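You operate a simulated robot arm through the tools that you are given. There is no shell and no other tool.

You run a simulated robot arm. Do the job below in one go: nothing can be reset, and whatever is moved stays where it is left.

JOB
Measure the lot 47 filter in the caliper: 19 to 21 mm goes to PASS, any other to HOLD.
Fine: the jaw ends open.

It is judged by the outcome, as a careful person would: the job done as asked, and still so three seconds after it is handed in. It fails if anything else is knocked over, pushed out of place, dropped, spilled or broken.

ROBOT AND FRAMES
A 7-joint arm with a two-finger parallel gripper, fixed in place. Base frame: the origin is at the foot of the arm, x ahead of it, y to its left, z up; the work surface is at about z = 0.9. Units: m, rad, N and s.
Its first joint turns from -2.601 to 2.601 rad. Payload 3.43 kg.
The tool frame sits at the grasp point between the pads (the TCP): z along the fingers, y along the line on which they close. The tips reach 0.03 m beyond it. The gripper opens to 0.094 m. The fingers are 0.028 m wide and 0.01 m thick; the gripper's body (0.05 by 0.096 m) begins 0.055 m behind the TCP.
Orientation is that of the tool frame in the base frame, as a unit quaternion [w, x, y, z]. With the fingers straight down and closing along the base's y, the tool's x points along the base's -x, its y along +y and its z along -z.

CONTROLS
- The arm moves only by the tool move_arm. Its argument "deltas" is a list of rows, each a list of 3 entries, a list of its own where there are three numbers: the shift along the tool's x, y, z in units of 40 mm (1.0 is 40 mm), then the turn, a rotation vector about the tool's x, y, z in units of 4 degrees (1.0 is 4 degrees), then the closure, from 0 (fully open) to 1 (shut). In form: [[[x, y, z], [wx, wy, wz], fingers], ...]. A call has 1 to 20 rows; each row shifts and turns the commanded pose from where the row before left it, along the tool's axes as they then stand. A call with a number of a shift or a turn outside -1 to 1 is refused whole. Each row takes 0.2 s and may step no farther than 0.05 m and 0.15 rad from the row before; otherwise, or with a gripper value out of range, the whole call is refused. Where a pose cannot be reached the arm comes as near as it can. A force on the tool above 40 N (or 10 N above the force at the start of the call, whichever is more), or a blocked arm, ends the call early, and 0.2 s more pass. Each finger travels about 0.045 m/s and halts on what it meets, pressing with about 27 N; the grip force reading is that of the motor and also rises with nothing between the fingers. The clock runs only during rows and for 0.2 s after the last one: add rows that do not move to give the fingers time. The reply holds the time, the measured pose of the TCP, the force on the tool along the base axes, the opening and the grip force, in the units named above and with some noise, with the torque about the TCP (base axes, N m) and any sound that the robot's microphone picked up.
- Cameras (640 x 400 px; columns grow to the right, rows downward): "scene" is fixed at [0.032, -0.662, 1.4888]; the picture's right is [-0.94, -0.33, 0.00], its down [-0.28, 0.79, -0.55] and it looks along [0.18, -0.52, -0.83] (base axes); focal length 313 px, centre (320, 200). "wrist" rides on the gripper at [0.076, 0.014, -0.102] in the tool frame; the picture's right is [-0.18, 0.98, 0.00], its down [-0.75, -0.14, -0.64] and it looks along [-0.63, -0.12, 0.77] (tool axes); focal length 243 px, centre (320, 200). There is no depth. A picture from a camera that has moved, and an enlarged one, comes with that camera's place and axes in the base frame and with its lens. The place of the scene camera against the robot may be out by one fixed shift of up to 0.025 m in any direction.
- snapshot(camera): a new picture of that camera. The clock stands still meanwhile.
- close_up(camera, box): a new picture of the part [left, top, right, bottom] of that camera's present view, enlarged. The clock stands still meanwhile.
- job_done(): hands the job in; it is judged then, once.

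Places have to be worked out from the pictures, the camera data and where the tool is seen. Open the gripper and draw the arm clear of the work before you hand the job in, unless the task says otherwise.

The tools are called as name(argument=value, ...) on one line, values as JSON. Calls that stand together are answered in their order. move_arm: Moves the arm, as the interface text tells. Its arguments: {"type":"object","properties":{"deltas":{"type":"array"}},"required":["deltas"]} The other tools are called the same way: snapshot (camera) takes a picture; close_up (camera, box) takes an enlarged picture of a part of a camera's view; job_done () hands the job in.

At the start:

```text
t: 0.0
ee_pos: [0.3385, -0.9273, 1.1529]
orientation: [0.0, 0.0, 1.0, 0.001]
wrist_force: [-0.6, 0.0, 0.6]
moment: [0.01, 0.02, -0.02]
gripper_width: 0.0941
grip_force: 0.0
```

scene: 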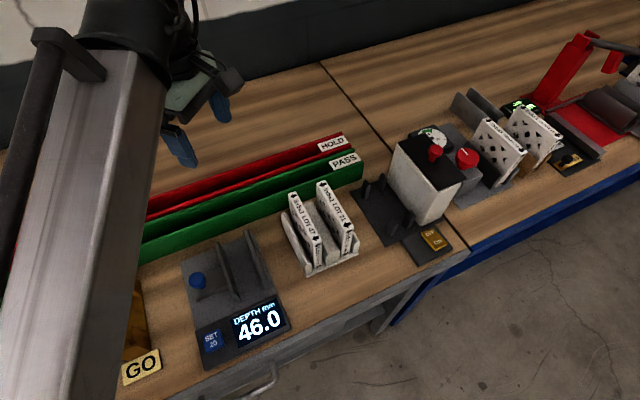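
wrist: 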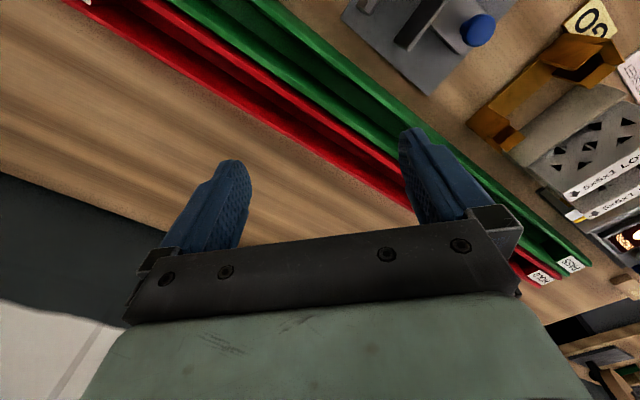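

I start by looking closely at the filter stand, the caliper and the slots before moving anything.

close_up(camera="scene", box=[260, 160, 380, 280])

close_up(camera="scene", box=[110, 210, 310, 390])

close_up(camera="scene", box=[340, 80, 640, 270])

close_up(camera="scene", box=[130, 110, 390, 270])

```text
3.33 times, centred on (320, 220) of scene
camera zoom: at [0.032, -0.662, 1.4888], right [-0.94, -0.33, 0.0], down [-0.28, 0.79, -0.55], along [0.18, -0.52, -0.83], focal length 1042 px, centre (320, 133)
```

zoom: 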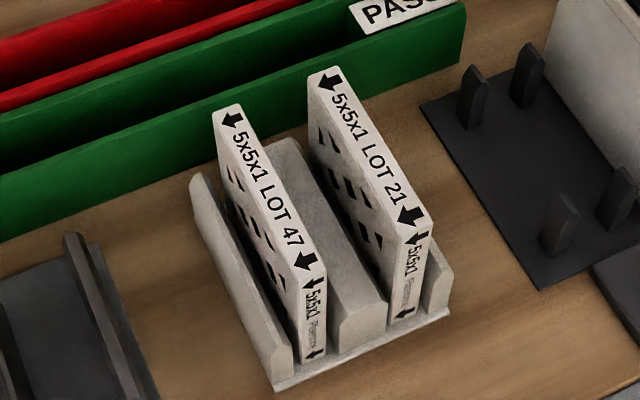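

```text
2.22 times, centred on (210, 300) of scene
camera zoom: at [0.032, -0.662, 1.4888], right [-0.94, -0.33, 0.0], down [-0.28, 0.79, -0.55], along [0.18, -0.52, -0.83], focal length 695 px, centre (564, -22)
```

zoom: 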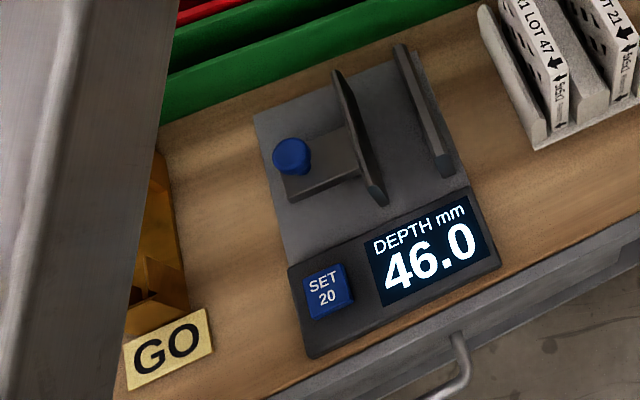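

```text
2.11 times, centred on (490, 175) of scene
camera zoom: at [0.032, -0.662, 1.4888], right [-0.94, -0.33, 0.0], down [-0.28, 0.79, -0.55], along [0.18, -0.52, -0.83], focal length 658 px, centre (-38, 253)
```

zoom: 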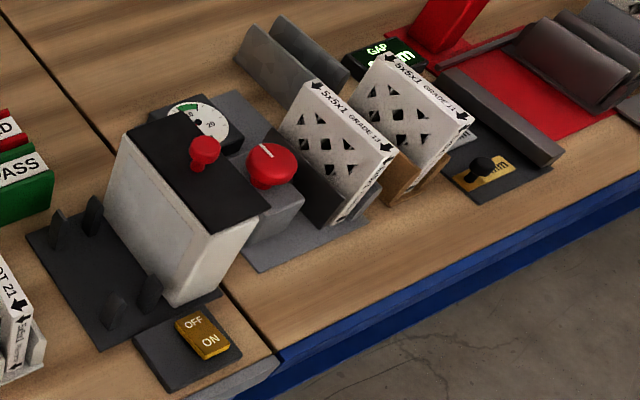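

```text
2.46 times, centred on (260, 190) of scene
camera zoom: at [0.032, -0.662, 1.4888], right [-0.94, -0.33, 0.0], down [-0.28, 0.79, -0.55], along [0.18, -0.52, -0.83], focal length 770 px, centre (468, 225)
```

zoom: 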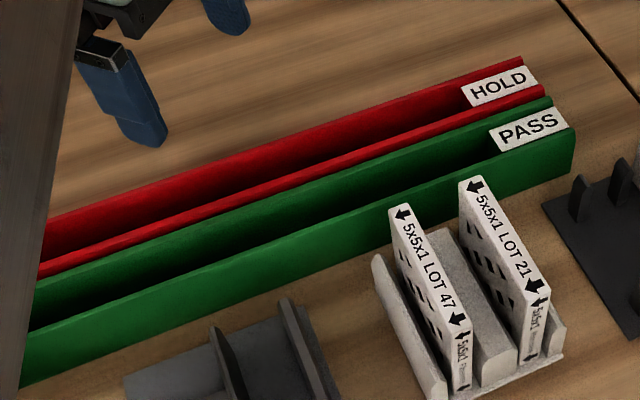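

The scene shows LOT 47 in the white stand, at about (0.15, -0.915) with its top near z = 1.02, and its long side runs along about (0.7, -0.7). First I turn the tool 45° in place at this safe height so the pads close across the filter's thickness. Then I look around with the wrist camera.

move_arm(deltas=[[[0, 0, 0], [0, 0, 1], 0], [[0, 0, 0], [0, 0, 1], 0], [[0, 0, 0], [0, 0, 1], 0], [[0, 0, 0], [0, 0, 1], 0], [[0, 0, 0], [0, 0, 1], 0], [[0, 0, 0], [0, 0, 1], 0], [[0, 0, 0], [0, 0, 1], 0], [[0, 0, 0], [0, 0, 1], 0], [[0, 0, 0], [0, 0, 1], 0], [[0, 0, 0], [0, 0, 1], 0], [[0, 0, 0], [0, 0, 1], 0], [[0, 0, 0], [0, 0, 0.25], 0], [[0, 0, 0], [0, 0, 0], 0]])

snapshot(camera="wrist")

snapshot(camera="scene")

```text
t: 2.8
ee_pos: [0.3386, -0.9277, 1.1538]
orientation: [-0.001, 0.383, 0.924, 0.0]
wrist_force: [0.5, -0.4, -0.9]
moment: [0.0, 0.01, 0.0]
gripper_width: 0.0939
grip_force: 0.1
```

```text
taken
camera wrist: at [0.2955, -0.8639, 1.2559], right [0.83, 0.56, 0.0], down [0.43, -0.63, 0.64], along [0.36, -0.53, -0.77], focal length 243 px, centre (320, 200)
```

wrist: 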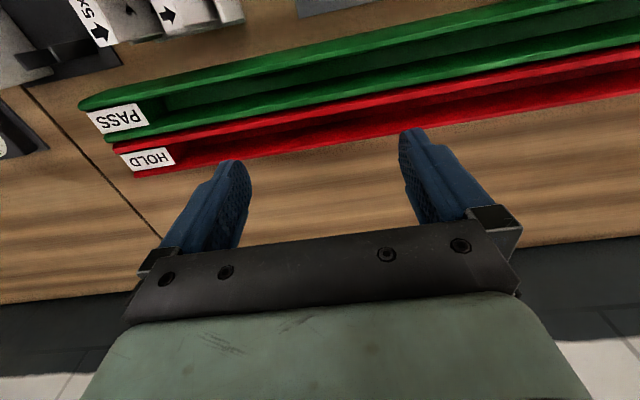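

```text
taken
```

scene: 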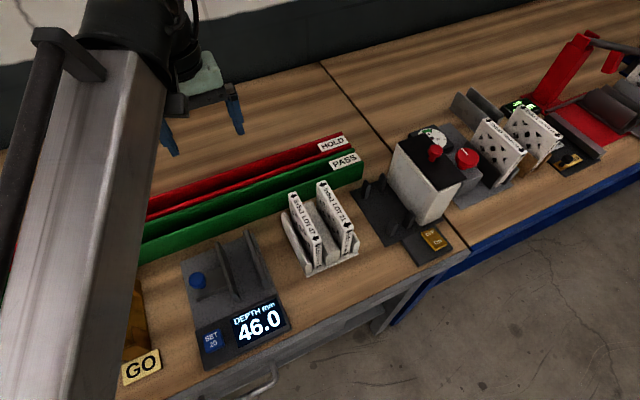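

The tray ends and the PASS and HOLD labels match my estimate. I now draw back towards the base along tool +x, a little higher, so the wrist camera can see the stand and the caliper.

move_arm(deltas=[[[0.9, 0, -0.2], [0, 0, 0], 0], [[0.9, 0, -0.2], [0, 0, 0], 0], [[0.9, 0, -0.2], [0, 0, 0], 0], [[0.9, 0, -0.2], [0, 0, 0], 0], [[0.9, 0, -0.2], [0, 0, 0], 0], [[0.9, 0, -0.2], [0, 0, 0], 0], [[0, 0, 0], [0, 0, 0], 0]])

snapshot(camera="wrist")

snapshot(camera="scene")

```text
t: 4.0
ee_pos: [0.2234, -0.8137, 1.1899]
orientation: [0.004, 0.385, 0.923, -0.004]
wrist_force: [0.0, -5.9, -8.3]
moment: [0.1, -0.4, 0.23]
gripper_width: 0.0942
grip_force: 0.1
stopped in row 5: the force on the tool passed its limit at 50 N (the readings are from after the stop); the commanded pose is now the measured one
```

```text
taken
camera wrist: at [0.1801, -0.7487, 1.2915], right [0.83, 0.56, 0.0], down [0.43, -0.63, 0.65], along [0.36, -0.54, -0.76], focal length 243 px, centre (320, 200)
```

wrist: 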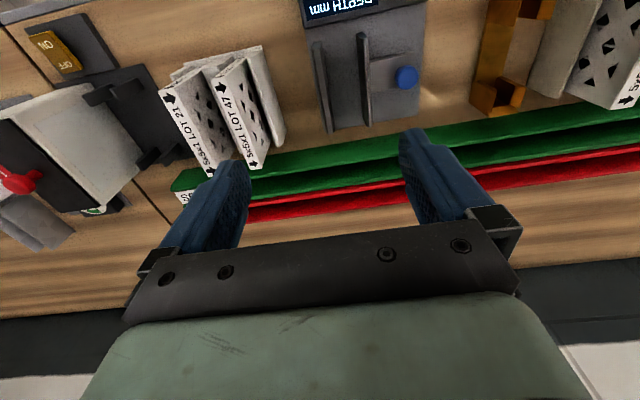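

```text
taken
```

scene: 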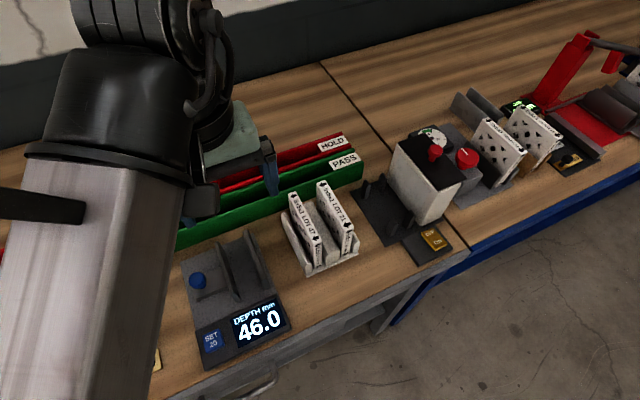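

The call stopped on a force of 50 N, though both pictures show everything still in place and nothing near the fingers. I hold still for a couple of rows to see whether any contact force remains.

move_arm(deltas=[[[0, 0, 0], [0, 0, 0], 0], [[0, 0, 0], [0, 0, 0], 0]])

close_up(camera="scene", box=[60, 50, 360, 240])

close_up(camera="wrist", box=[150, 0, 450, 190])

close_up(camera="wrist", box=[460, 0, 640, 115])

```text
t: 4.5
ee_pos: [0.2241, -0.8147, 1.1883]
orientation: [0.006, 0.384, 0.923, -0.003]
wrist_force: [0.5, -7.4, -14.5]
moment: [0.0, -0.6, 0.35]
gripper_width: 0.0944
grip_force: 0.0
```

```text
2.11 times, centred on (210, 145) of scene
camera zoom: at [0.032, -0.662, 1.4888], right [-0.94, -0.33, 0.0], down [-0.28, 0.79, -0.55], along [0.18, -0.52, -0.83], focal length 658 px, centre (552, 316)
```

zoom: 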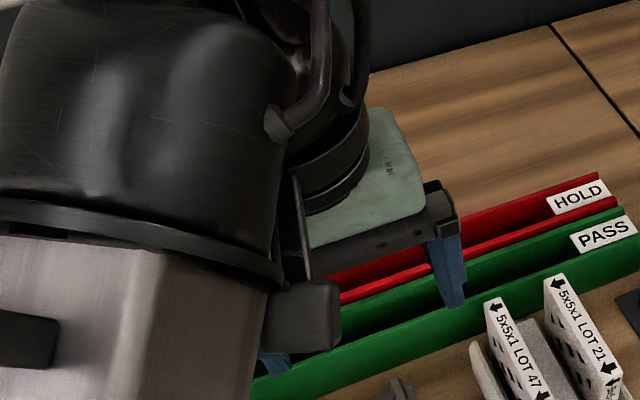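

```text
2.11 times, centred on (300, 95) of wrist
camera zoom: at [0.1802, -0.7485, 1.2915], right [0.83, 0.56, 0.0], down [0.43, -0.63, 0.65], along [0.36, -0.54, -0.76], focal length 511 px, centre (362, 421)
```

zoom: 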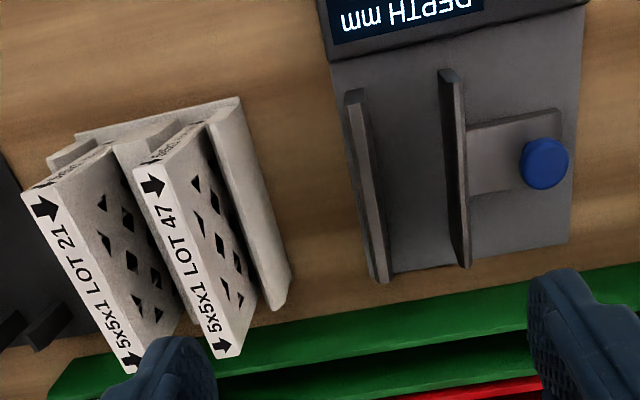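

```text
3.48 times, centred on (550, 58) of wrist
camera zoom: at [0.1802, -0.7485, 1.2915], right [0.83, 0.56, 0.0], down [0.43, -0.63, 0.65], along [0.36, -0.54, -0.76], focal length 844 px, centre (-480, 696)
```

zoom: 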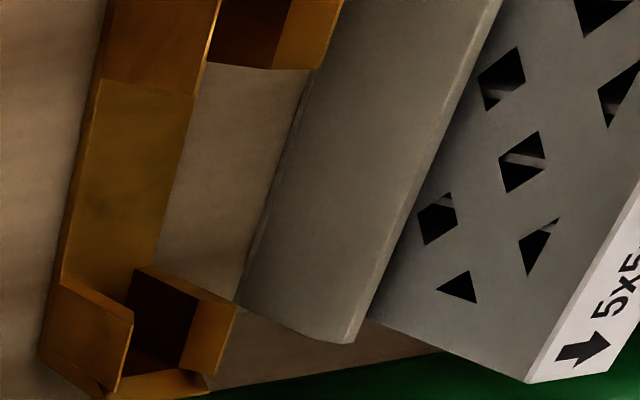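

The cause is visible: the black wrist-camera housing is touching the arm's own forearm, and no object was hit. I back outward to relieve it, then turn the tool the other way so the camera ends on the outer side, clear of the forearm.

move_arm(deltas=[[[-0.7, 0, 0], [0, 0, 0], 0], [[-0.7, 0, 0], [0, 0, 0], 0], [[-0.5, 0, 0], [0, 0, 0], 0], [[0, 0, 0], [0, 0, 0], 0]])

```text
t: 5.5
ee_pos: [0.2765, -0.8685, 1.1899]
orientation: [0.004, 0.385, 0.923, -0.003]
wrist_force: [-0.1, 0.9, 0.5]
moment: [0.01, 0.0, -0.04]
gripper_width: 0.0939
grip_force: 0.1
```

The contact force is gone. I now turn the tool the other way in steps, keeping the camera away from the forearm.

move_arm(deltas=[[[0, 0, 0], [0, 0, -1], 0], [[0, 0, 0], [0, 0, -1], 0], [[0, 0, 0], [0, 0, -1], 0], [[0, 0, 0], [0, 0, -1], 0], [[0, 0, 0], [0, 0, -1], 0], [[0, 0, 0], [0, 0, -1], 0], [[0, 0, 0], [0, 0, -1], 0], [[0, 0, 0], [0, 0, -1], 0], [[0, 0, 0], [0, 0, -1], 0], [[0, 0, 0], [0, 0, -1], 0], [[0, 0, 0], [0, 0, -1], 0], [[0, 0, 0], [0, 0, -1], 0], [[0, 0, 0], [0, 0, -1], 0], [[0, 0, 0], [0, 0, -1], 0], [[0, 0, 0], [0, 0, -1], 0], [[0, 0, 0], [0, 0, -1], 0], [[0, 0, 0], [0, 0, -1], 0], [[0, 0, 0], [0, 0, -1], 0], [[0, 0, 0], [0, 0, -1], 0], [[0, 0, 0], [0, 0, -1], 0]])

snapshot(camera="wrist")

```text
t: 9.8
ee_pos: [0.2773, -0.8676, 1.19]
orientation: [0.001, -0.3, 0.954, -0.006]
wrist_force: [0.2, 0.7, 0.2]
moment: [-0.03, 0.0, 0.02]
gripper_width: 0.0939
grip_force: 0.1
```

```text
taken
camera wrist: at [0.2065, -0.8984, 1.2931], right [-0.41, 0.91, -0.01], down [0.7, 0.32, 0.64], along [0.59, 0.26, -0.77], focal length 243 px, centre (320, 200)
```

wrist: 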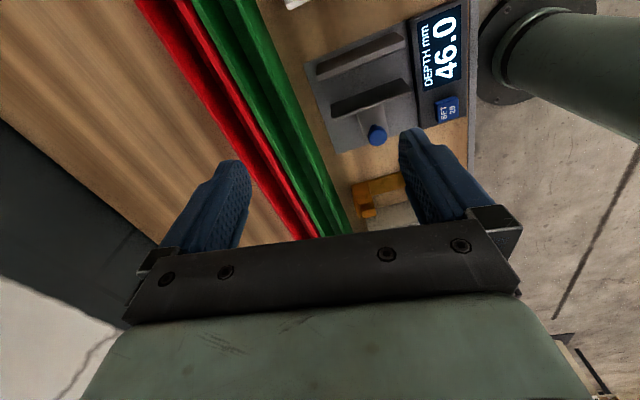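

The turn works freely: the wrist sees the caliper at 46.0 and the trays. I continue so the camera side faces outward.

move_arm(deltas=[[[0, 0, 0], [0, 0, -1], 0], [[0, 0, 0], [0, 0, -1], 0], [[0, 0, 0], [0, 0, -1], 0], [[0, 0, 0], [0, 0, -1], 0], [[0, 0, 0], [0, 0, -1], 0], [[0, 0, 0], [0, 0, -1], 0], [[0, 0, 0], [0, 0, -1], 0], [[0, 0, 0], [0, 0, -1], 0], [[0, 0, 0], [0, 0, -1], 0], [[0, 0, 0], [0, 0, -1], 0], [[0, 0, 0], [0, 0, -1], 0], [[0, 0, 0], [0, 0, -1], 0], [[0, 0, 0], [0, 0, -1], 0], [[0, 0, 0], [0, 0, -1], 0], [[0, 0, 0], [0, 0, -1], 0], [[0, 0, 0], [0, 0, -1], 0], [[0, 0, 0], [0, 0, -1], 0], [[0, 0, 0], [0, 0, -1], 0], [[0, 0, 0], [0, 0, -1], 0], [[0, 0, 0], [0, 0, -1], 0]])

move_arm(deltas=[[[0, 0, 0], [0, 0, -1], 0], [[0, 0, 0], [0, 0, -1], 0], [[0, 0, 0], [0, 0, -1], 0], [[0, 0, 0], [0, 0, -1], 0], [[0, 0, 0], [0, 0, -1], 0], [[0, 0, 0], [0, 0, 0], 0]])

snapshot(camera="wrist")

snapshot(camera="scene")

```text
t: 13.9
ee_pos: [0.2871, -0.8656, 1.1904]
orientation: [0.001, 0.754, -0.657, 0.005]
wrist_force: [-0.4, -0.5, 0.9]
moment: [-0.02, 0.01, -0.01]
gripper_width: 0.0941
grip_force: 0.0
out of reach, approached as far as the arm can: row 16, 17, 18, 19, 20
```

```text
t: 15.3
ee_pos: [0.2871, -0.8645, 1.1915]
orientation: [0.0, 0.754, -0.657, 0.005]
wrist_force: [-0.2, -0.5, 0.0]
moment: [0.01, 0.0, 0.02]
gripper_width: 0.094
grip_force: 0.0
out of reach, approached as far as the arm can: row 1, 2, 3, 4, 5
```

```text
taken
camera wrist: at [0.2826, -0.9416, 1.2938], right [-1.0, 0.05, -0.01], down [0.03, 0.77, 0.64], along [0.04, 0.64, -0.77], focal length 243 px, centre (320, 200)
```

wrist: 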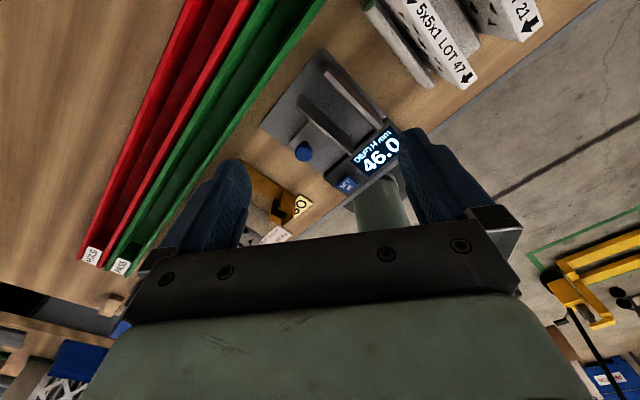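

```text
taken
```

scene: 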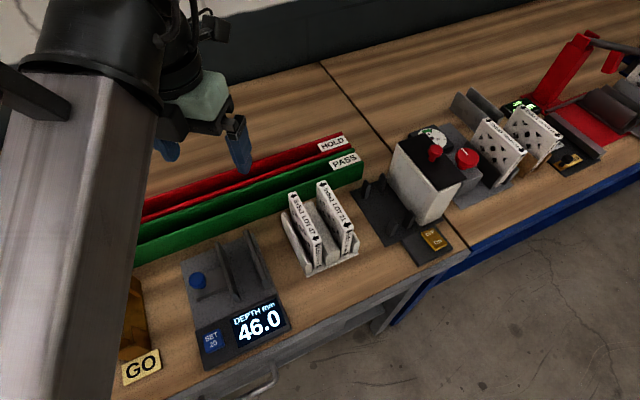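

The last joint stops about 37° short of the full flip, so that orientation isn't available this way round. This viewpoint is still useful for triangulation, so I take close-ups of the stand and the caliper from here.

close_up(camera="wrist", box=[360, 0, 560, 125])

close_up(camera="wrist", box=[230, 30, 430, 220])

close_up(camera="wrist", box=[60, 0, 330, 280])

```text
3.20 times, centred on (460, 62) of wrist
camera zoom: at [0.2826, -0.9416, 1.2938], right [-1.0, 0.05, -0.01], down [0.03, 0.77, 0.64], along [0.04, 0.64, -0.77], focal length 776 px, centre (-128, 640)
```

zoom: 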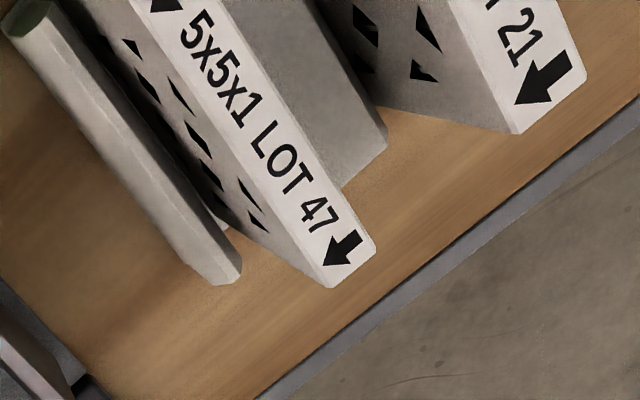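

```text
2.11 times, centred on (330, 125) of wrist
camera zoom: at [0.2826, -0.9416, 1.2938], right [-1.0, 0.05, -0.01], down [0.03, 0.77, 0.64], along [0.04, 0.64, -0.77], focal length 511 px, centre (299, 358)
```

zoom: 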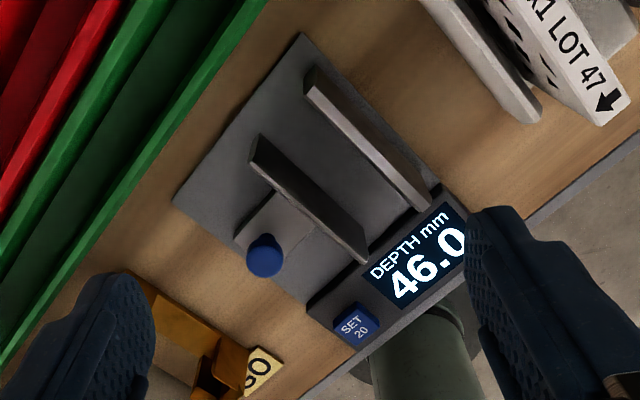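

```text
1.43 times, centred on (195, 140) of wrist
camera zoom: at [0.2826, -0.9416, 1.2938], right [-1.0, 0.05, -0.01], down [0.03, 0.77, 0.64], along [0.04, 0.64, -0.77], focal length 347 px, centre (499, 286)
```

zoom: 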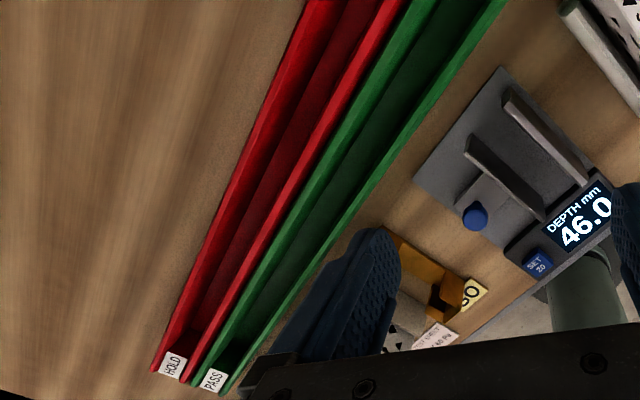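

Two views agree: the LOT 47 top centre is at about (0.167, -0.906, 1.012), its long axis at about -46°. The knob top is at about (0.322, -0.757, 0.942), and the jaw gap centre at about (0.263, -0.816) with jaw tops near 0.942. I turn back towards the 135° gripping orientation, staying far enough out, and check the reading on the way.

move_arm(deltas=[[[0, 0, 0], [0, 0, 1], 0], [[0, 0, 0], [0, 0, 1], 0], [[0, 0, 0], [0, 0, 1], 0], [[0, 0, 0], [0, 0, 1], 0], [[0, 0, 0], [0, 0, 1], 0], [[0, 0, 0], [0, 0, 1], 0], [[0, 0, 0], [0, 0, 1], 0], [[0, 0, 0], [0, 0, 1], 0], [[0, 0, 0], [0, 0, 1], 0], [[0, 0, 0], [0, 0, 1], 0], [[0, 0, 0], [0, 0, 1], 0], [[0, 0, 0], [0, 0, 1], 0], [[0, 0, 0], [0, 0, 1], 0], [[0, 0, 0], [0, 0, 1], 0], [[0, 0, 0], [0, 0, 1], 0], [[0, 0, 0], [0, 0, 1], 0], [[0, 0, 0], [0, 0, 1], 0], [[0, 0, 0], [0, 0, 1], 0], [[0, 0, 0], [0, 0, 1], 0], [[0, 0, 0], [0, 0, 1], 0]])

```text
t: 19.6
ee_pos: [0.2878, -0.8643, 1.1896]
orientation: [0.003, -0.155, 0.988, -0.005]
wrist_force: [-0.3, 0.3, -0.5]
moment: [0.0, 0.03, 0.0]
gripper_width: 0.0941
grip_force: 0.0
```

The commanded pose follows the measured one: tool x is now at 198°. I turn 63.5° more to 134.3° and look again.

move_arm(deltas=[[[0, 0, 0], [0, 0, 1], 0], [[0, 0, 0], [0, 0, 1], 0], [[0, 0, 0], [0, 0, 1], 0], [[0, 0, 0], [0, 0, 1], 0], [[0, 0, 0], [0, 0, 1], 0], [[0, 0, 0], [0, 0, 1], 0], [[0, 0, 0], [0, 0, 1], 0], [[0, 0, 0], [0, 0, 1], 0], [[0, 0, 0], [0, 0, 1], 0], [[0, 0, 0], [0, 0, 1], 0], [[0, 0, 0], [0, 0, 1], 0], [[0, 0, 0], [0, 0, 1], 0], [[0, 0, 0], [0, 0, 1], 0], [[0, 0, 0], [0, 0, 1], 0], [[0, 0, 0], [0, 0, 1], 0], [[0, 0, 0], [0, 0, 0.87], 0], [[0, 0, 0], [0, 0, 0], 0]])

snapshot(camera="wrist")

```text
t: 23.1
ee_pos: [0.2869, -0.8663, 1.19]
orientation: [0.005, 0.388, 0.921, -0.002]
wrist_force: [0.2, 0.9, 0.9]
moment: [-0.02, 0.0, -0.03]
gripper_width: 0.0942
grip_force: 0.1
```

```text
taken
camera wrist: at [0.2429, -0.7996, 1.2923], right [0.83, 0.56, 0.0], down [0.42, -0.63, 0.65], along [0.36, -0.54, -0.76], focal length 243 px, centre (320, 200)
```

wrist: 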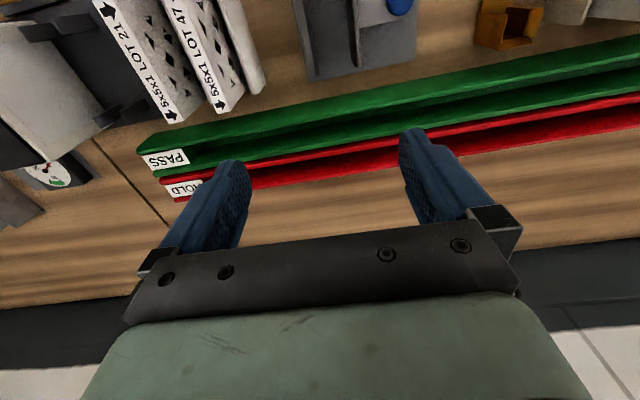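

The tool is at the gripping yaw (134.3°) with a 0.6° lean that I correct. I move over LOT 47 at z = 1.10 and check the fingers against the filter.

move_arm(deltas=[[[0.346, -0.706, 0.5], [0, 0.155, 0], 0], [[0.346, -0.706, 0.5], [0, 0, 0], 0], [[0.346, -0.706, 0.5], [0, 0, 0], 0], [[0.346, -0.706, 0.5], [0, 0, 0], 0], [[0, 0, 0], [0, 0, 0], 0], [[0, 0, 0], [0, 0, 0], 0]])

snapshot(camera="wrist")

snapshot(camera="scene")

```text
t: 24.6
ee_pos: [0.1683, -0.9053, 1.1101]
orientation: [0.001, 0.387, 0.922, 0.0]
wrist_force: [-0.6, 0.3, -0.3]
moment: [-0.04, -0.01, 0.0]
gripper_width: 0.094
grip_force: 0.1
```

```text
taken
camera wrist: at [0.1247, -0.841, 1.2127], right [0.83, 0.56, 0.0], down [0.43, -0.64, 0.64], along [0.36, -0.53, -0.77], focal length 243 px, centre (320, 200)
```

wrist: 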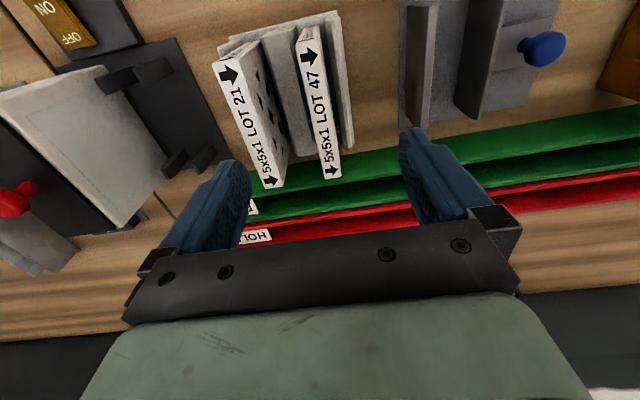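

```text
taken
```

scene: 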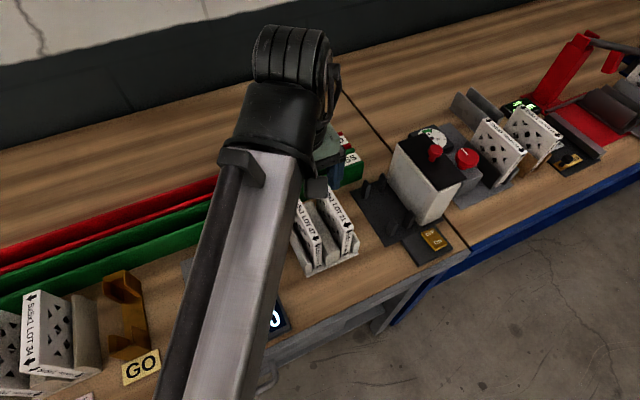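

The fingers straddle the filter at about the right place. I take an enlarged view to measure the LOT 47 top edge precisely relative to the tool.

close_up(camera="wrist", box=[190, 10, 430, 210])

```text
2.00 times, centred on (310, 110) of wrist
camera zoom: at [0.1247, -0.841, 1.2127], right [0.83, 0.56, 0.0], down [0.43, -0.64, 0.64], along [0.36, -0.53, -0.77], focal length 485 px, centre (340, 380)
```

zoom: 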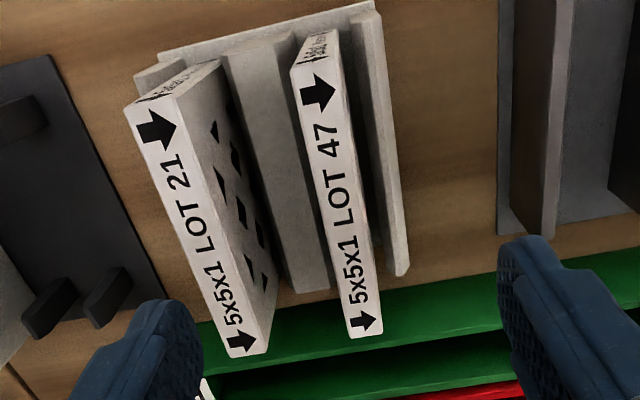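

In the tool frame LOT 47's top spans y from -8 to +9 mm, centred and well aligned in yaw. LOT 21's face is at y = -50 mm. I narrow the fingers to about 55 mm, then descend to z ≈ 0.994 so the tips stay above the stand walls.

move_arm(deltas=[[[-0.09, 0.02, 0], [0, 0, 0], 0.42], [[0, 0, 0], [0, 0, 0], 0.42], [[0, 0, 0], [0, 0, 0], 0.42], [[0, 0, 0.5], [0, 0, 0], 0.42], [[0, 0, 0.5], [0, 0, 0], 0.42], [[0, 0, 0.5], [0, 0, 0], 0.42], [[0, 0, 0], [0, 0, 0], 0.42], [[0, 0, 0], [0, 0, 0], 0.42]])

close_up(camera="wrist", box=[160, 0, 480, 220])

```text
t: 26.4
ee_pos: [0.1723, -0.9071, 1.0508]
orientation: [-0.001, 0.387, 0.922, -0.001]
wrist_force: [-0.1, -0.2, 0.2]
moment: [-0.01, 0.02, 0.02]
gripper_width: 0.0543
grip_force: 0.1
```

```text
1.82 times, centred on (320, 110) of wrist
camera zoom: at [0.128, -0.8427, 1.1525], right [0.83, 0.56, 0.0], down [0.43, -0.64, 0.64], along [0.36, -0.53, -0.77], focal length 441 px, centre (320, 364)
```

zoom: 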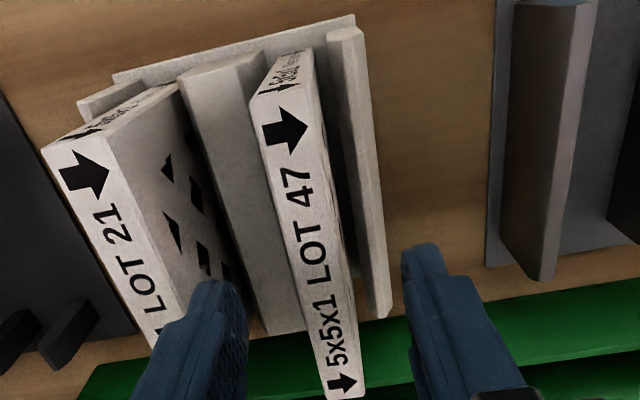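

The filter is centred between the pads to within 1 mm, and the left finger clears LOT 21 by about 12 mm. I descend the last 57 mm and close on it.

move_arm(deltas=[[[0, 0, 0.475], [0, 0, 0], 0.42], [[0, 0, 0.475], [0, 0, 0], 0.42], [[0, 0, 0.475], [0, 0, 0], 0.42], [[0, 0, 0], [0, 0, 0], 0.42], [[0, 0, 0], [0, 0, 0], 0.55], [[0, 0, 0], [0, 0, 0], 0.65], [[0, 0, 0], [0, 0, 0], 0.75], [[0, 0, 0], [0, 0, 0], 0.85], [[0, 0, 0], [0, 0, 0], 1], [[0, 0, 0], [0, 0, 0], 1], [[0, 0, 0], [0, 0, 0], 1]])

snapshot(camera="wrist")

snapshot(camera="scene")

```text
t: 28.8
ee_pos: [0.1709, -0.9073, 0.9923]
orientation: [0.0, 0.388, 0.922, 0.0]
wrist_force: [-0.6, 0.4, -0.5]
moment: [-0.02, 0.0, 0.0]
gripper_width: 0.0204
grip_force: 27.0
```

```text
taken
camera wrist: at [0.1282, -0.8421, 1.0956], right [0.83, 0.56, 0.0], down [0.43, -0.64, 0.64], along [0.36, -0.53, -0.77], focal length 243 px, centre (320, 200)
```

wrist: 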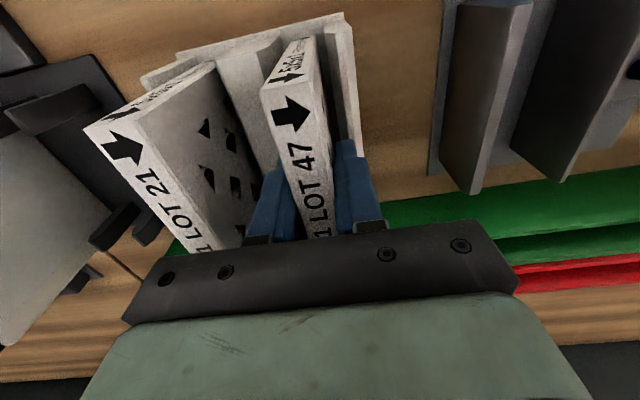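

```text
taken
```

scene: 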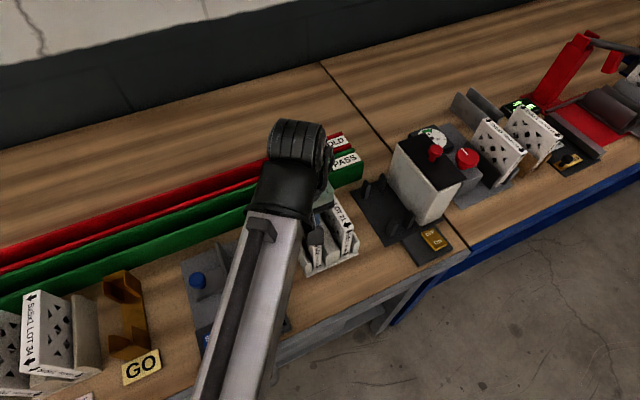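

Gripped: the opening reads 20.4 mm at 27 N. I lift straight up by 85 mm and check that the filter hangs straight and LOT 21 stayed put.

move_arm(deltas=[[[0, 0, -0.3], [0, 0, 0], 1], [[0, 0, -0.45], [0, 0, 0], 1], [[0, 0, -0.45], [0, 0, 0], 1], [[0, 0, -0.45], [0, 0, 0], 1], [[0, 0, -0.45], [0, 0, 0], 1], [[0, 0, 0], [0, 0, 0], 1], [[0, 0, 0], [0, 0, 0], 1]])

snapshot(camera="wrist")

snapshot(camera="scene")

```text
t: 30.4
ee_pos: [0.1721, -0.9074, 1.0762]
orientation: [0.0, 0.388, 0.922, 0.0]
wrist_force: [-0.1, 0.0, -0.5]
moment: [0.03, -0.02, 0.0]
gripper_width: 0.0206
grip_force: 26.8
```

```text
taken
camera wrist: at [0.1283, -0.842, 1.1794], right [0.83, 0.56, 0.0], down [0.43, -0.64, 0.64], along [0.36, -0.53, -0.77], focal length 243 px, centre (320, 200)
```

wrist: 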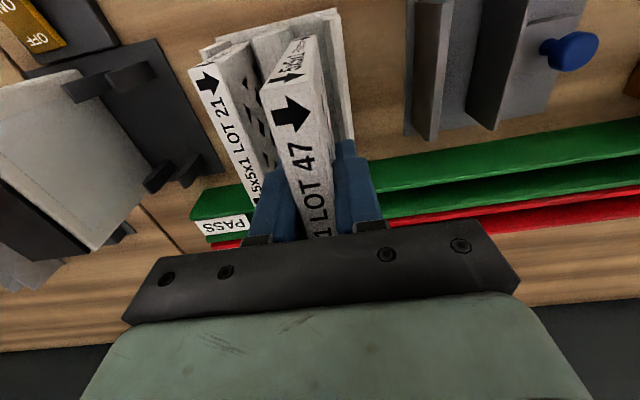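

```text
taken
```

scene: 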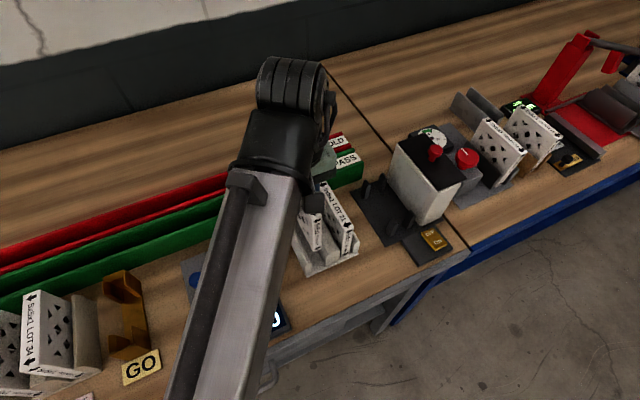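

LOT 47 is out of the stand and held straight, and LOT 21 has not moved. I move along tool y towards the caliper in small steps and watch the force for any contact with the forearm.

move_arm(deltas=[[[0, 0.4, 0], [0, 0, 0], 1], [[0, 0.5, 0], [0, 0, 0], 1], [[0, 0.5, 0], [0, 0, 0], 1], [[0, 0.5, 0], [0, 0, 0], 1], [[0, 0.5, 0], [0, 0, 0], 1], [[0, 0, 0], [0, 0, 0], 1], [[0, 0, 0], [0, 0, 0], 1]])

snapshot(camera="wrist")

snapshot(camera="scene")

```text
t: 31.9
ee_pos: [0.2395, -0.8391, 1.0771]
orientation: [-0.001, 0.388, 0.922, 0.0]
wrist_force: [0.7, 1.0, -0.5]
moment: [0.01, -0.01, -0.01]
gripper_width: 0.0207
grip_force: 26.7
```

```text
taken
camera wrist: at [0.1971, -0.7751, 1.18], right [0.83, 0.56, 0.0], down [0.43, -0.64, 0.64], along [0.36, -0.53, -0.77], focal length 243 px, centre (320, 200)
```

wrist: 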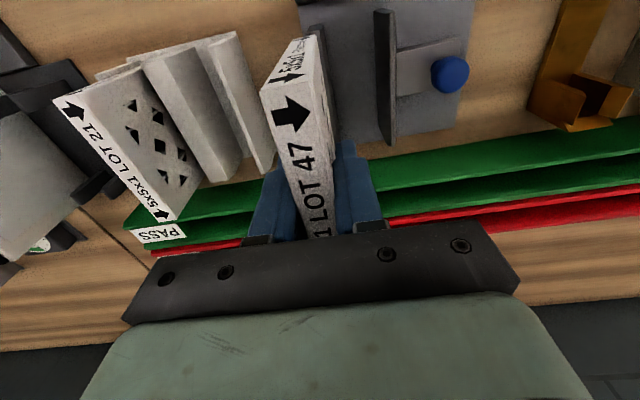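

```text
taken
```

scene: 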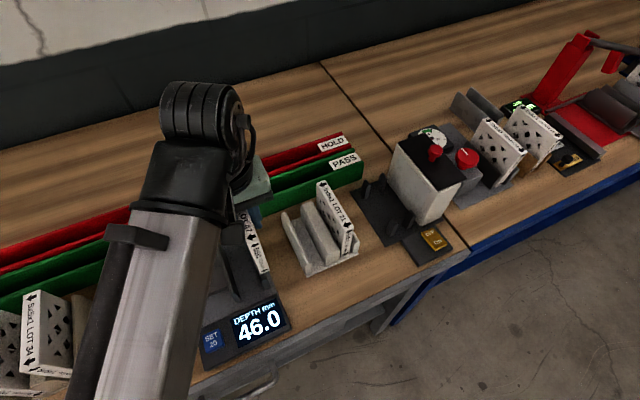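

No contact, and the display still reads 46.0. I zoom in to measure the jaws relative to the tool before the last sideways move.

close_up(camera="wrist", box=[240, 0, 500, 190])

close_up(camera="scene", box=[180, 190, 300, 370])

```text
2.11 times, centred on (370, 95) of wrist
camera zoom: at [0.1971, -0.7751, 1.18], right [0.83, 0.56, 0.0], down [0.43, -0.64, 0.64], along [0.36, -0.53, -0.77], focal length 511 px, centre (215, 421)
```

zoom: 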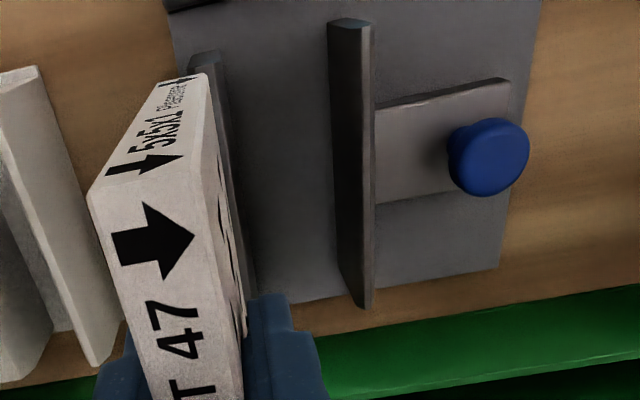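

```text
2.22 times, centred on (240, 280) of scene
camera zoom: at [0.032, -0.662, 1.4888], right [-0.94, -0.33, 0.0], down [-0.28, 0.79, -0.55], along [0.18, -0.52, -0.83], focal length 695 px, centre (498, 22)
```

zoom: 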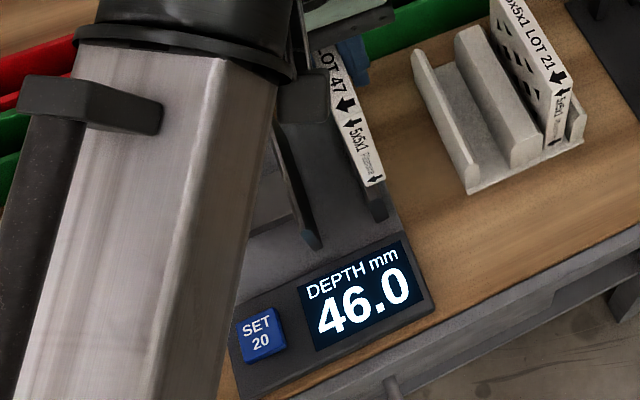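

The fixed jaw's inner edge is at tool y ≈ +13 mm and the sliding jaw's at about +59 to +64 mm, so the gap centre is about +36 mm over. I shift there and verify before lowering.

move_arm(deltas=[[[0, 0.45, 0], [0, 0, 0], 1], [[0, 0.45, 0], [0, 0, 0], 1], [[0, 0, 0], [0, 0, 0], 1], [[0, 0, 0], [0, 0, 0], 1]])

close_up(camera="wrist", box=[200, 0, 440, 190])

snapshot(camera="scene")

```text
t: 33.0
ee_pos: [0.2676, -0.8151, 1.0775]
orientation: [0.0, 0.388, 0.922, 0.0]
wrist_force: [-0.1, -0.1, -0.9]
moment: [0.01, 0.0, 0.03]
gripper_width: 0.0208
grip_force: 27.0
```

```text
2.11 times, centred on (320, 95) of wrist
camera zoom: at [0.2233, -0.7503, 1.18], right [0.83, 0.56, 0.0], down [0.43, -0.64, 0.64], along [0.36, -0.53, -0.77], focal length 511 px, centre (320, 421)
```

zoom: 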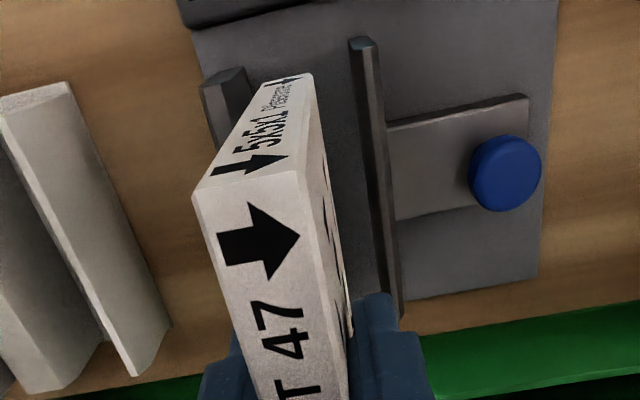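

```text
taken
```

scene: 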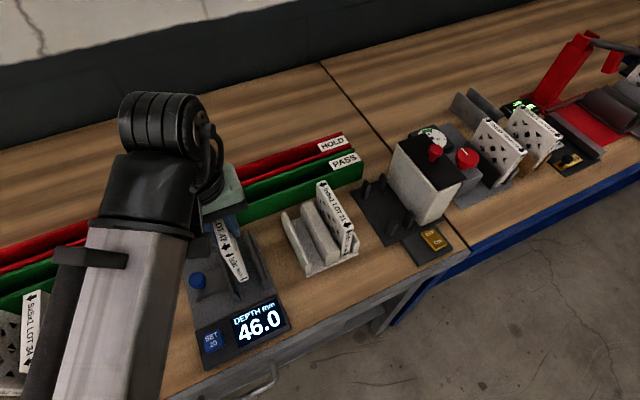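

The filter is 7 mm clear of the fixed jaw and about 15 mm clear of the sliding jaw. I nudge 3 mm towards the sliding side and lower most of the way.

move_arm(deltas=[[[0, 0.07, 0.2], [0, 0, 0], 1], [[0, 0, 0.4], [0, 0, 0], 1], [[0, 0, 0.4], [0, 0, 0], 1], [[0, 0, 0.4], [0, 0, 0], 1], [[0, 0, 0.3], [0, 0, 0], 1], [[0, 0, 0], [0, 0, 0], 1], [[0, 0, 0], [0, 0, 0], 1]])

close_up(camera="wrist", box=[200, 0, 440, 190])

close_up(camera="scene", box=[180, 190, 300, 370])

```text
t: 34.5
ee_pos: [0.2676, -0.8131, 1.0089]
orientation: [0.0, 0.388, 0.922, -0.001]
wrist_force: [-0.2, -0.4, -0.6]
moment: [-0.02, 0.0, 0.02]
gripper_width: 0.0209
grip_force: 27.7
```

```text
2.11 times, centred on (320, 95) of wrist
camera zoom: at [0.2245, -0.7485, 1.1119], right [0.83, 0.56, 0.0], down [0.43, -0.64, 0.64], along [0.36, -0.53, -0.77], focal length 511 px, centre (320, 421)
```

zoom: 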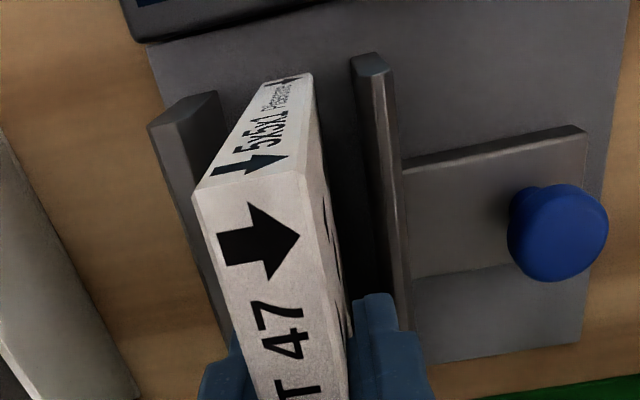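

```text
2.22 times, centred on (240, 280) of scene
camera zoom: at [0.032, -0.662, 1.4888], right [-0.94, -0.33, 0.0], down [-0.28, 0.79, -0.55], along [0.18, -0.52, -0.83], focal length 695 px, centre (498, 22)
```

zoom: 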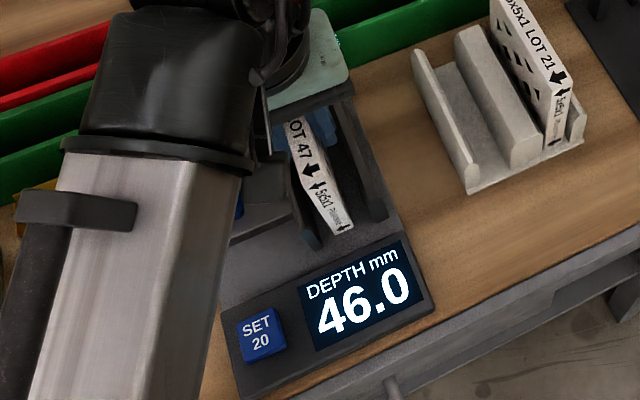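

The filter is between the jaws, about 10 mm from the caliper bed by my estimate. I lower in 1.5 mm steps and watch the vertical force.

move_arm(deltas=[[[0, 0, 0.04], [0, 0, 0], 1], [[0, 0, 0.04], [0, 0, 0], 1], [[0, 0, 0.04], [0, 0, 0], 1], [[0, 0, 0], [0, 0, 0], 1]])

move_arm(deltas=[[[0, 0, 0.04], [0, 0, 0], 1], [[0, 0, 0.04], [0, 0, 0], 1], [[0, 0, 0], [0, 0, 0], 1]])

```text
t: 35.5
ee_pos: [0.2674, -0.8133, 1.0039]
orientation: [-0.001, 0.387, 0.922, -0.001]
wrist_force: [-0.1, -0.4, 0.4]
moment: [0.01, -0.03, 0.0]
gripper_width: 0.0208
grip_force: 26.9
```

```text
t: 36.4
ee_pos: [0.2659, -0.8129, 1.0006]
orientation: [0.001, 0.387, 0.922, 0.0]
wrist_force: [-0.1, -0.7, -0.5]
moment: [0.04, 0.0, -0.02]
gripper_width: 0.0211
grip_force: 27.0
```

close_up(camera="scene", box=[200, 220, 290, 310])

move_arm(deltas=[[[0, 0, 0.04], [0, 0, 0], 1], [[0, 0, 0.04], [0, 0, 0], 1], [[0, 0, 0], [0, 0, 0], 1]])

```text
4.44 times, centred on (245, 265) of scene
camera zoom: at [0.032, -0.662, 1.4888], right [-0.94, -0.33, 0.0], down [-0.28, 0.79, -0.55], along [0.18, -0.52, -0.83], focal length 1390 px, centre (653, -89)
```

zoom: 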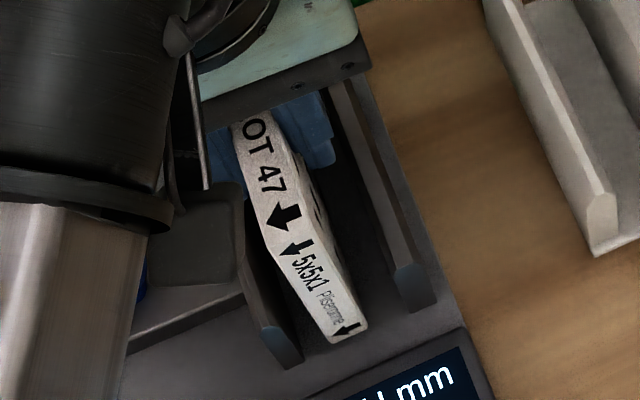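

```text
t: 37.1
ee_pos: [0.2687, -0.8111, 0.9987]
orientation: [0.0, 0.387, 0.922, 0.0]
wrist_force: [0.3, -0.5, -0.2]
moment: [0.01, 0.0, -0.02]
gripper_width: 0.0209
grip_force: 26.9
```

There is no contact yet at z = 0.9987, and the filter is clear of both jaws. I keep lowering in 1.2 mm steps.

move_arm(deltas=[[[0, 0, 0.03], [0, 0, 0], 1], [[0, 0, 0.03], [0, 0, 0], 1], [[0, 0, 0], [0, 0, 0], 1]])

move_arm(deltas=[[[0, 0, 0.03], [0, 0, 0], 1], [[0, 0, 0.03], [0, 0, 0], 1], [[0, 0, 0], [0, 0, 0], 1]])

```text
t: 38.0
ee_pos: [0.2681, -0.8123, 0.9957]
orientation: [0.001, 0.388, 0.922, -0.001]
wrist_force: [-0.4, -0.3, 0.0]
moment: [0.01, 0.02, 0.02]
gripper_width: 0.0207
grip_force: 26.9
```

```text
t: 38.8
ee_pos: [0.2683, -0.8128, 0.9921]
orientation: [0.001, 0.387, 0.922, 0.0]
wrist_force: [0.0, 0.8, -0.9]
moment: [-0.03, 0.01, -0.01]
gripper_width: 0.0209
grip_force: 26.7
```

At z = 0.992, the same height as in the stand, there is still no upward force. I continue with the same small steps.

move_arm(deltas=[[[0, 0, 0.03], [0, 0, 0], 1], [[0, 0, 0.03], [0, 0, 0], 1], [[0, 0, 0], [0, 0, 0], 1]])

close_up(camera="scene", box=[200, 220, 290, 310])

close_up(camera="wrist", box=[200, 0, 440, 190])

```text
t: 39.5
ee_pos: [0.2674, -0.8115, 0.9918]
orientation: [0.001, 0.388, 0.922, -0.001]
wrist_force: [2.1, -1.9, 23.5]
moment: [0.02, 0.0, -0.01]
gripper_width: 0.021
grip_force: 27.3
```

```text
4.44 times, centred on (245, 265) of scene
camera zoom: at [0.032, -0.662, 1.4888], right [-0.94, -0.33, 0.0], down [-0.28, 0.79, -0.55], along [0.18, -0.52, -0.83], focal length 1390 px, centre (653, -89)
```

zoom: 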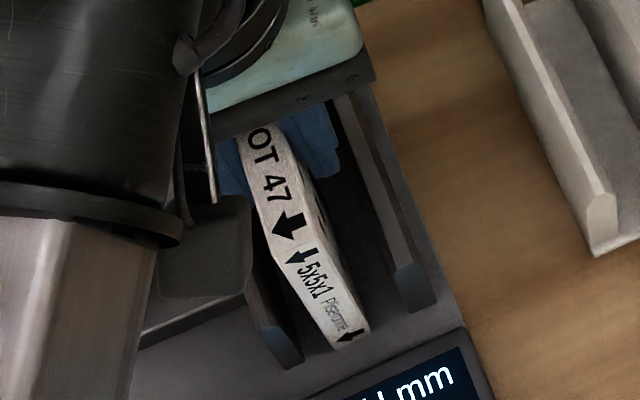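

```text
2.11 times, centred on (320, 95) of wrist
camera zoom: at [0.2243, -0.7476, 1.0946], right [0.83, 0.56, 0.0], down [0.43, -0.64, 0.64], along [0.36, -0.54, -0.77], focal length 511 px, centre (320, 421)
```

zoom: 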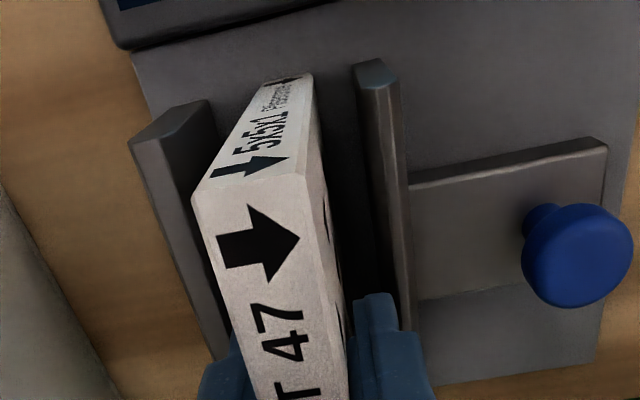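

It touched down at z ≈ 0.992 with 23 N upward. I ease up about 1.2 mm, shift 6 mm towards the fixed jaw so the sliding jaw hardly has to push the filter, and check the force.

move_arm(deltas=[[[0, 0, -0.04], [0, 0, 0], 1], [[0, -0.08, 0], [0, 0, 0], 1], [[0, -0.07, 0], [0, 0, 0], 1], [[0, 0, 0], [0, 0, 0], 1]])

close_up(camera="wrist", box=[200, 0, 440, 190])

```text
t: 40.5
ee_pos: [0.2641, -0.8161, 0.9923]
orientation: [0.001, 0.388, 0.922, 0.0]
wrist_force: [0.2, 1.8, 3.9]
moment: [-0.07, -0.18, 0.05]
gripper_width: 0.0207
grip_force: 27.2
```

```text
2.11 times, centred on (320, 95) of wrist
camera zoom: at [0.2196, -0.7519, 1.0949], right [0.83, 0.56, 0.0], down [0.43, -0.64, 0.64], along [0.36, -0.53, -0.77], focal length 511 px, centre (320, 421)
```

zoom: 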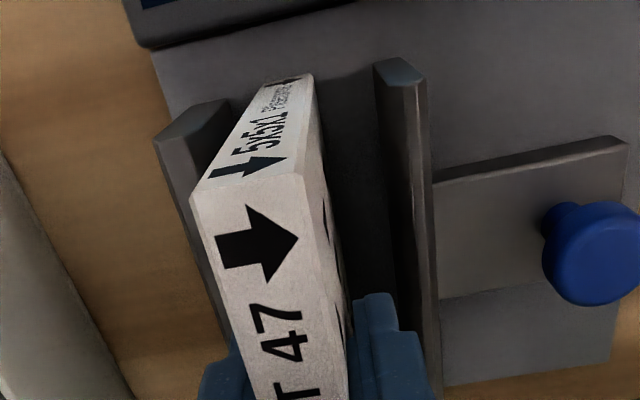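

The filter rests lightly on the bed with 4 N. I open the fingers gently to about 50 mm, above the jaw tops, then rise clear.

move_arm(deltas=[[[0, 0, 0], [0, 0, 0], 0.75], [[0, 0, 0], [0, 0, 0], 0.65], [[0, 0, 0], [0, 0, 0], 0.55], [[0, 0, 0], [0, 0, 0], 0.47], [[0, 0, 0], [0, 0, 0], 0.47], [[0, 0, 0], [0, 0, 0], 0.47]])

snapshot(camera="wrist")

```text
t: 42.0
ee_pos: [0.2631, -0.8169, 0.9924]
orientation: [-0.001, 0.388, 0.922, 0.0]
wrist_force: [-0.3, -0.8, 0.0]
moment: [-0.01, 0.0, 0.02]
gripper_width: 0.0498
grip_force: 0.1
```

```text
taken
camera wrist: at [0.22, -0.7521, 1.0951], right [0.83, 0.56, 0.0], down [0.43, -0.64, 0.64], along [0.36, -0.53, -0.77], focal length 243 px, centre (320, 200)
```

wrist: 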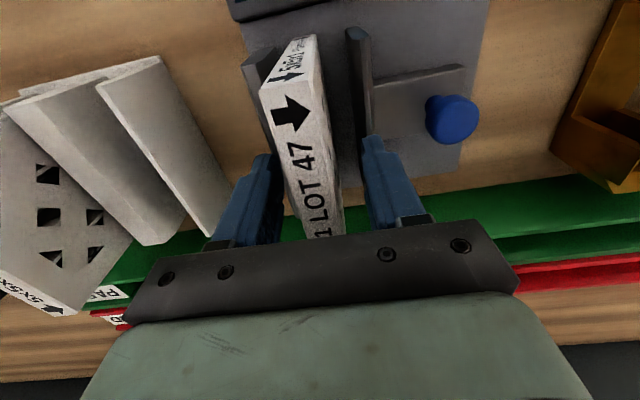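

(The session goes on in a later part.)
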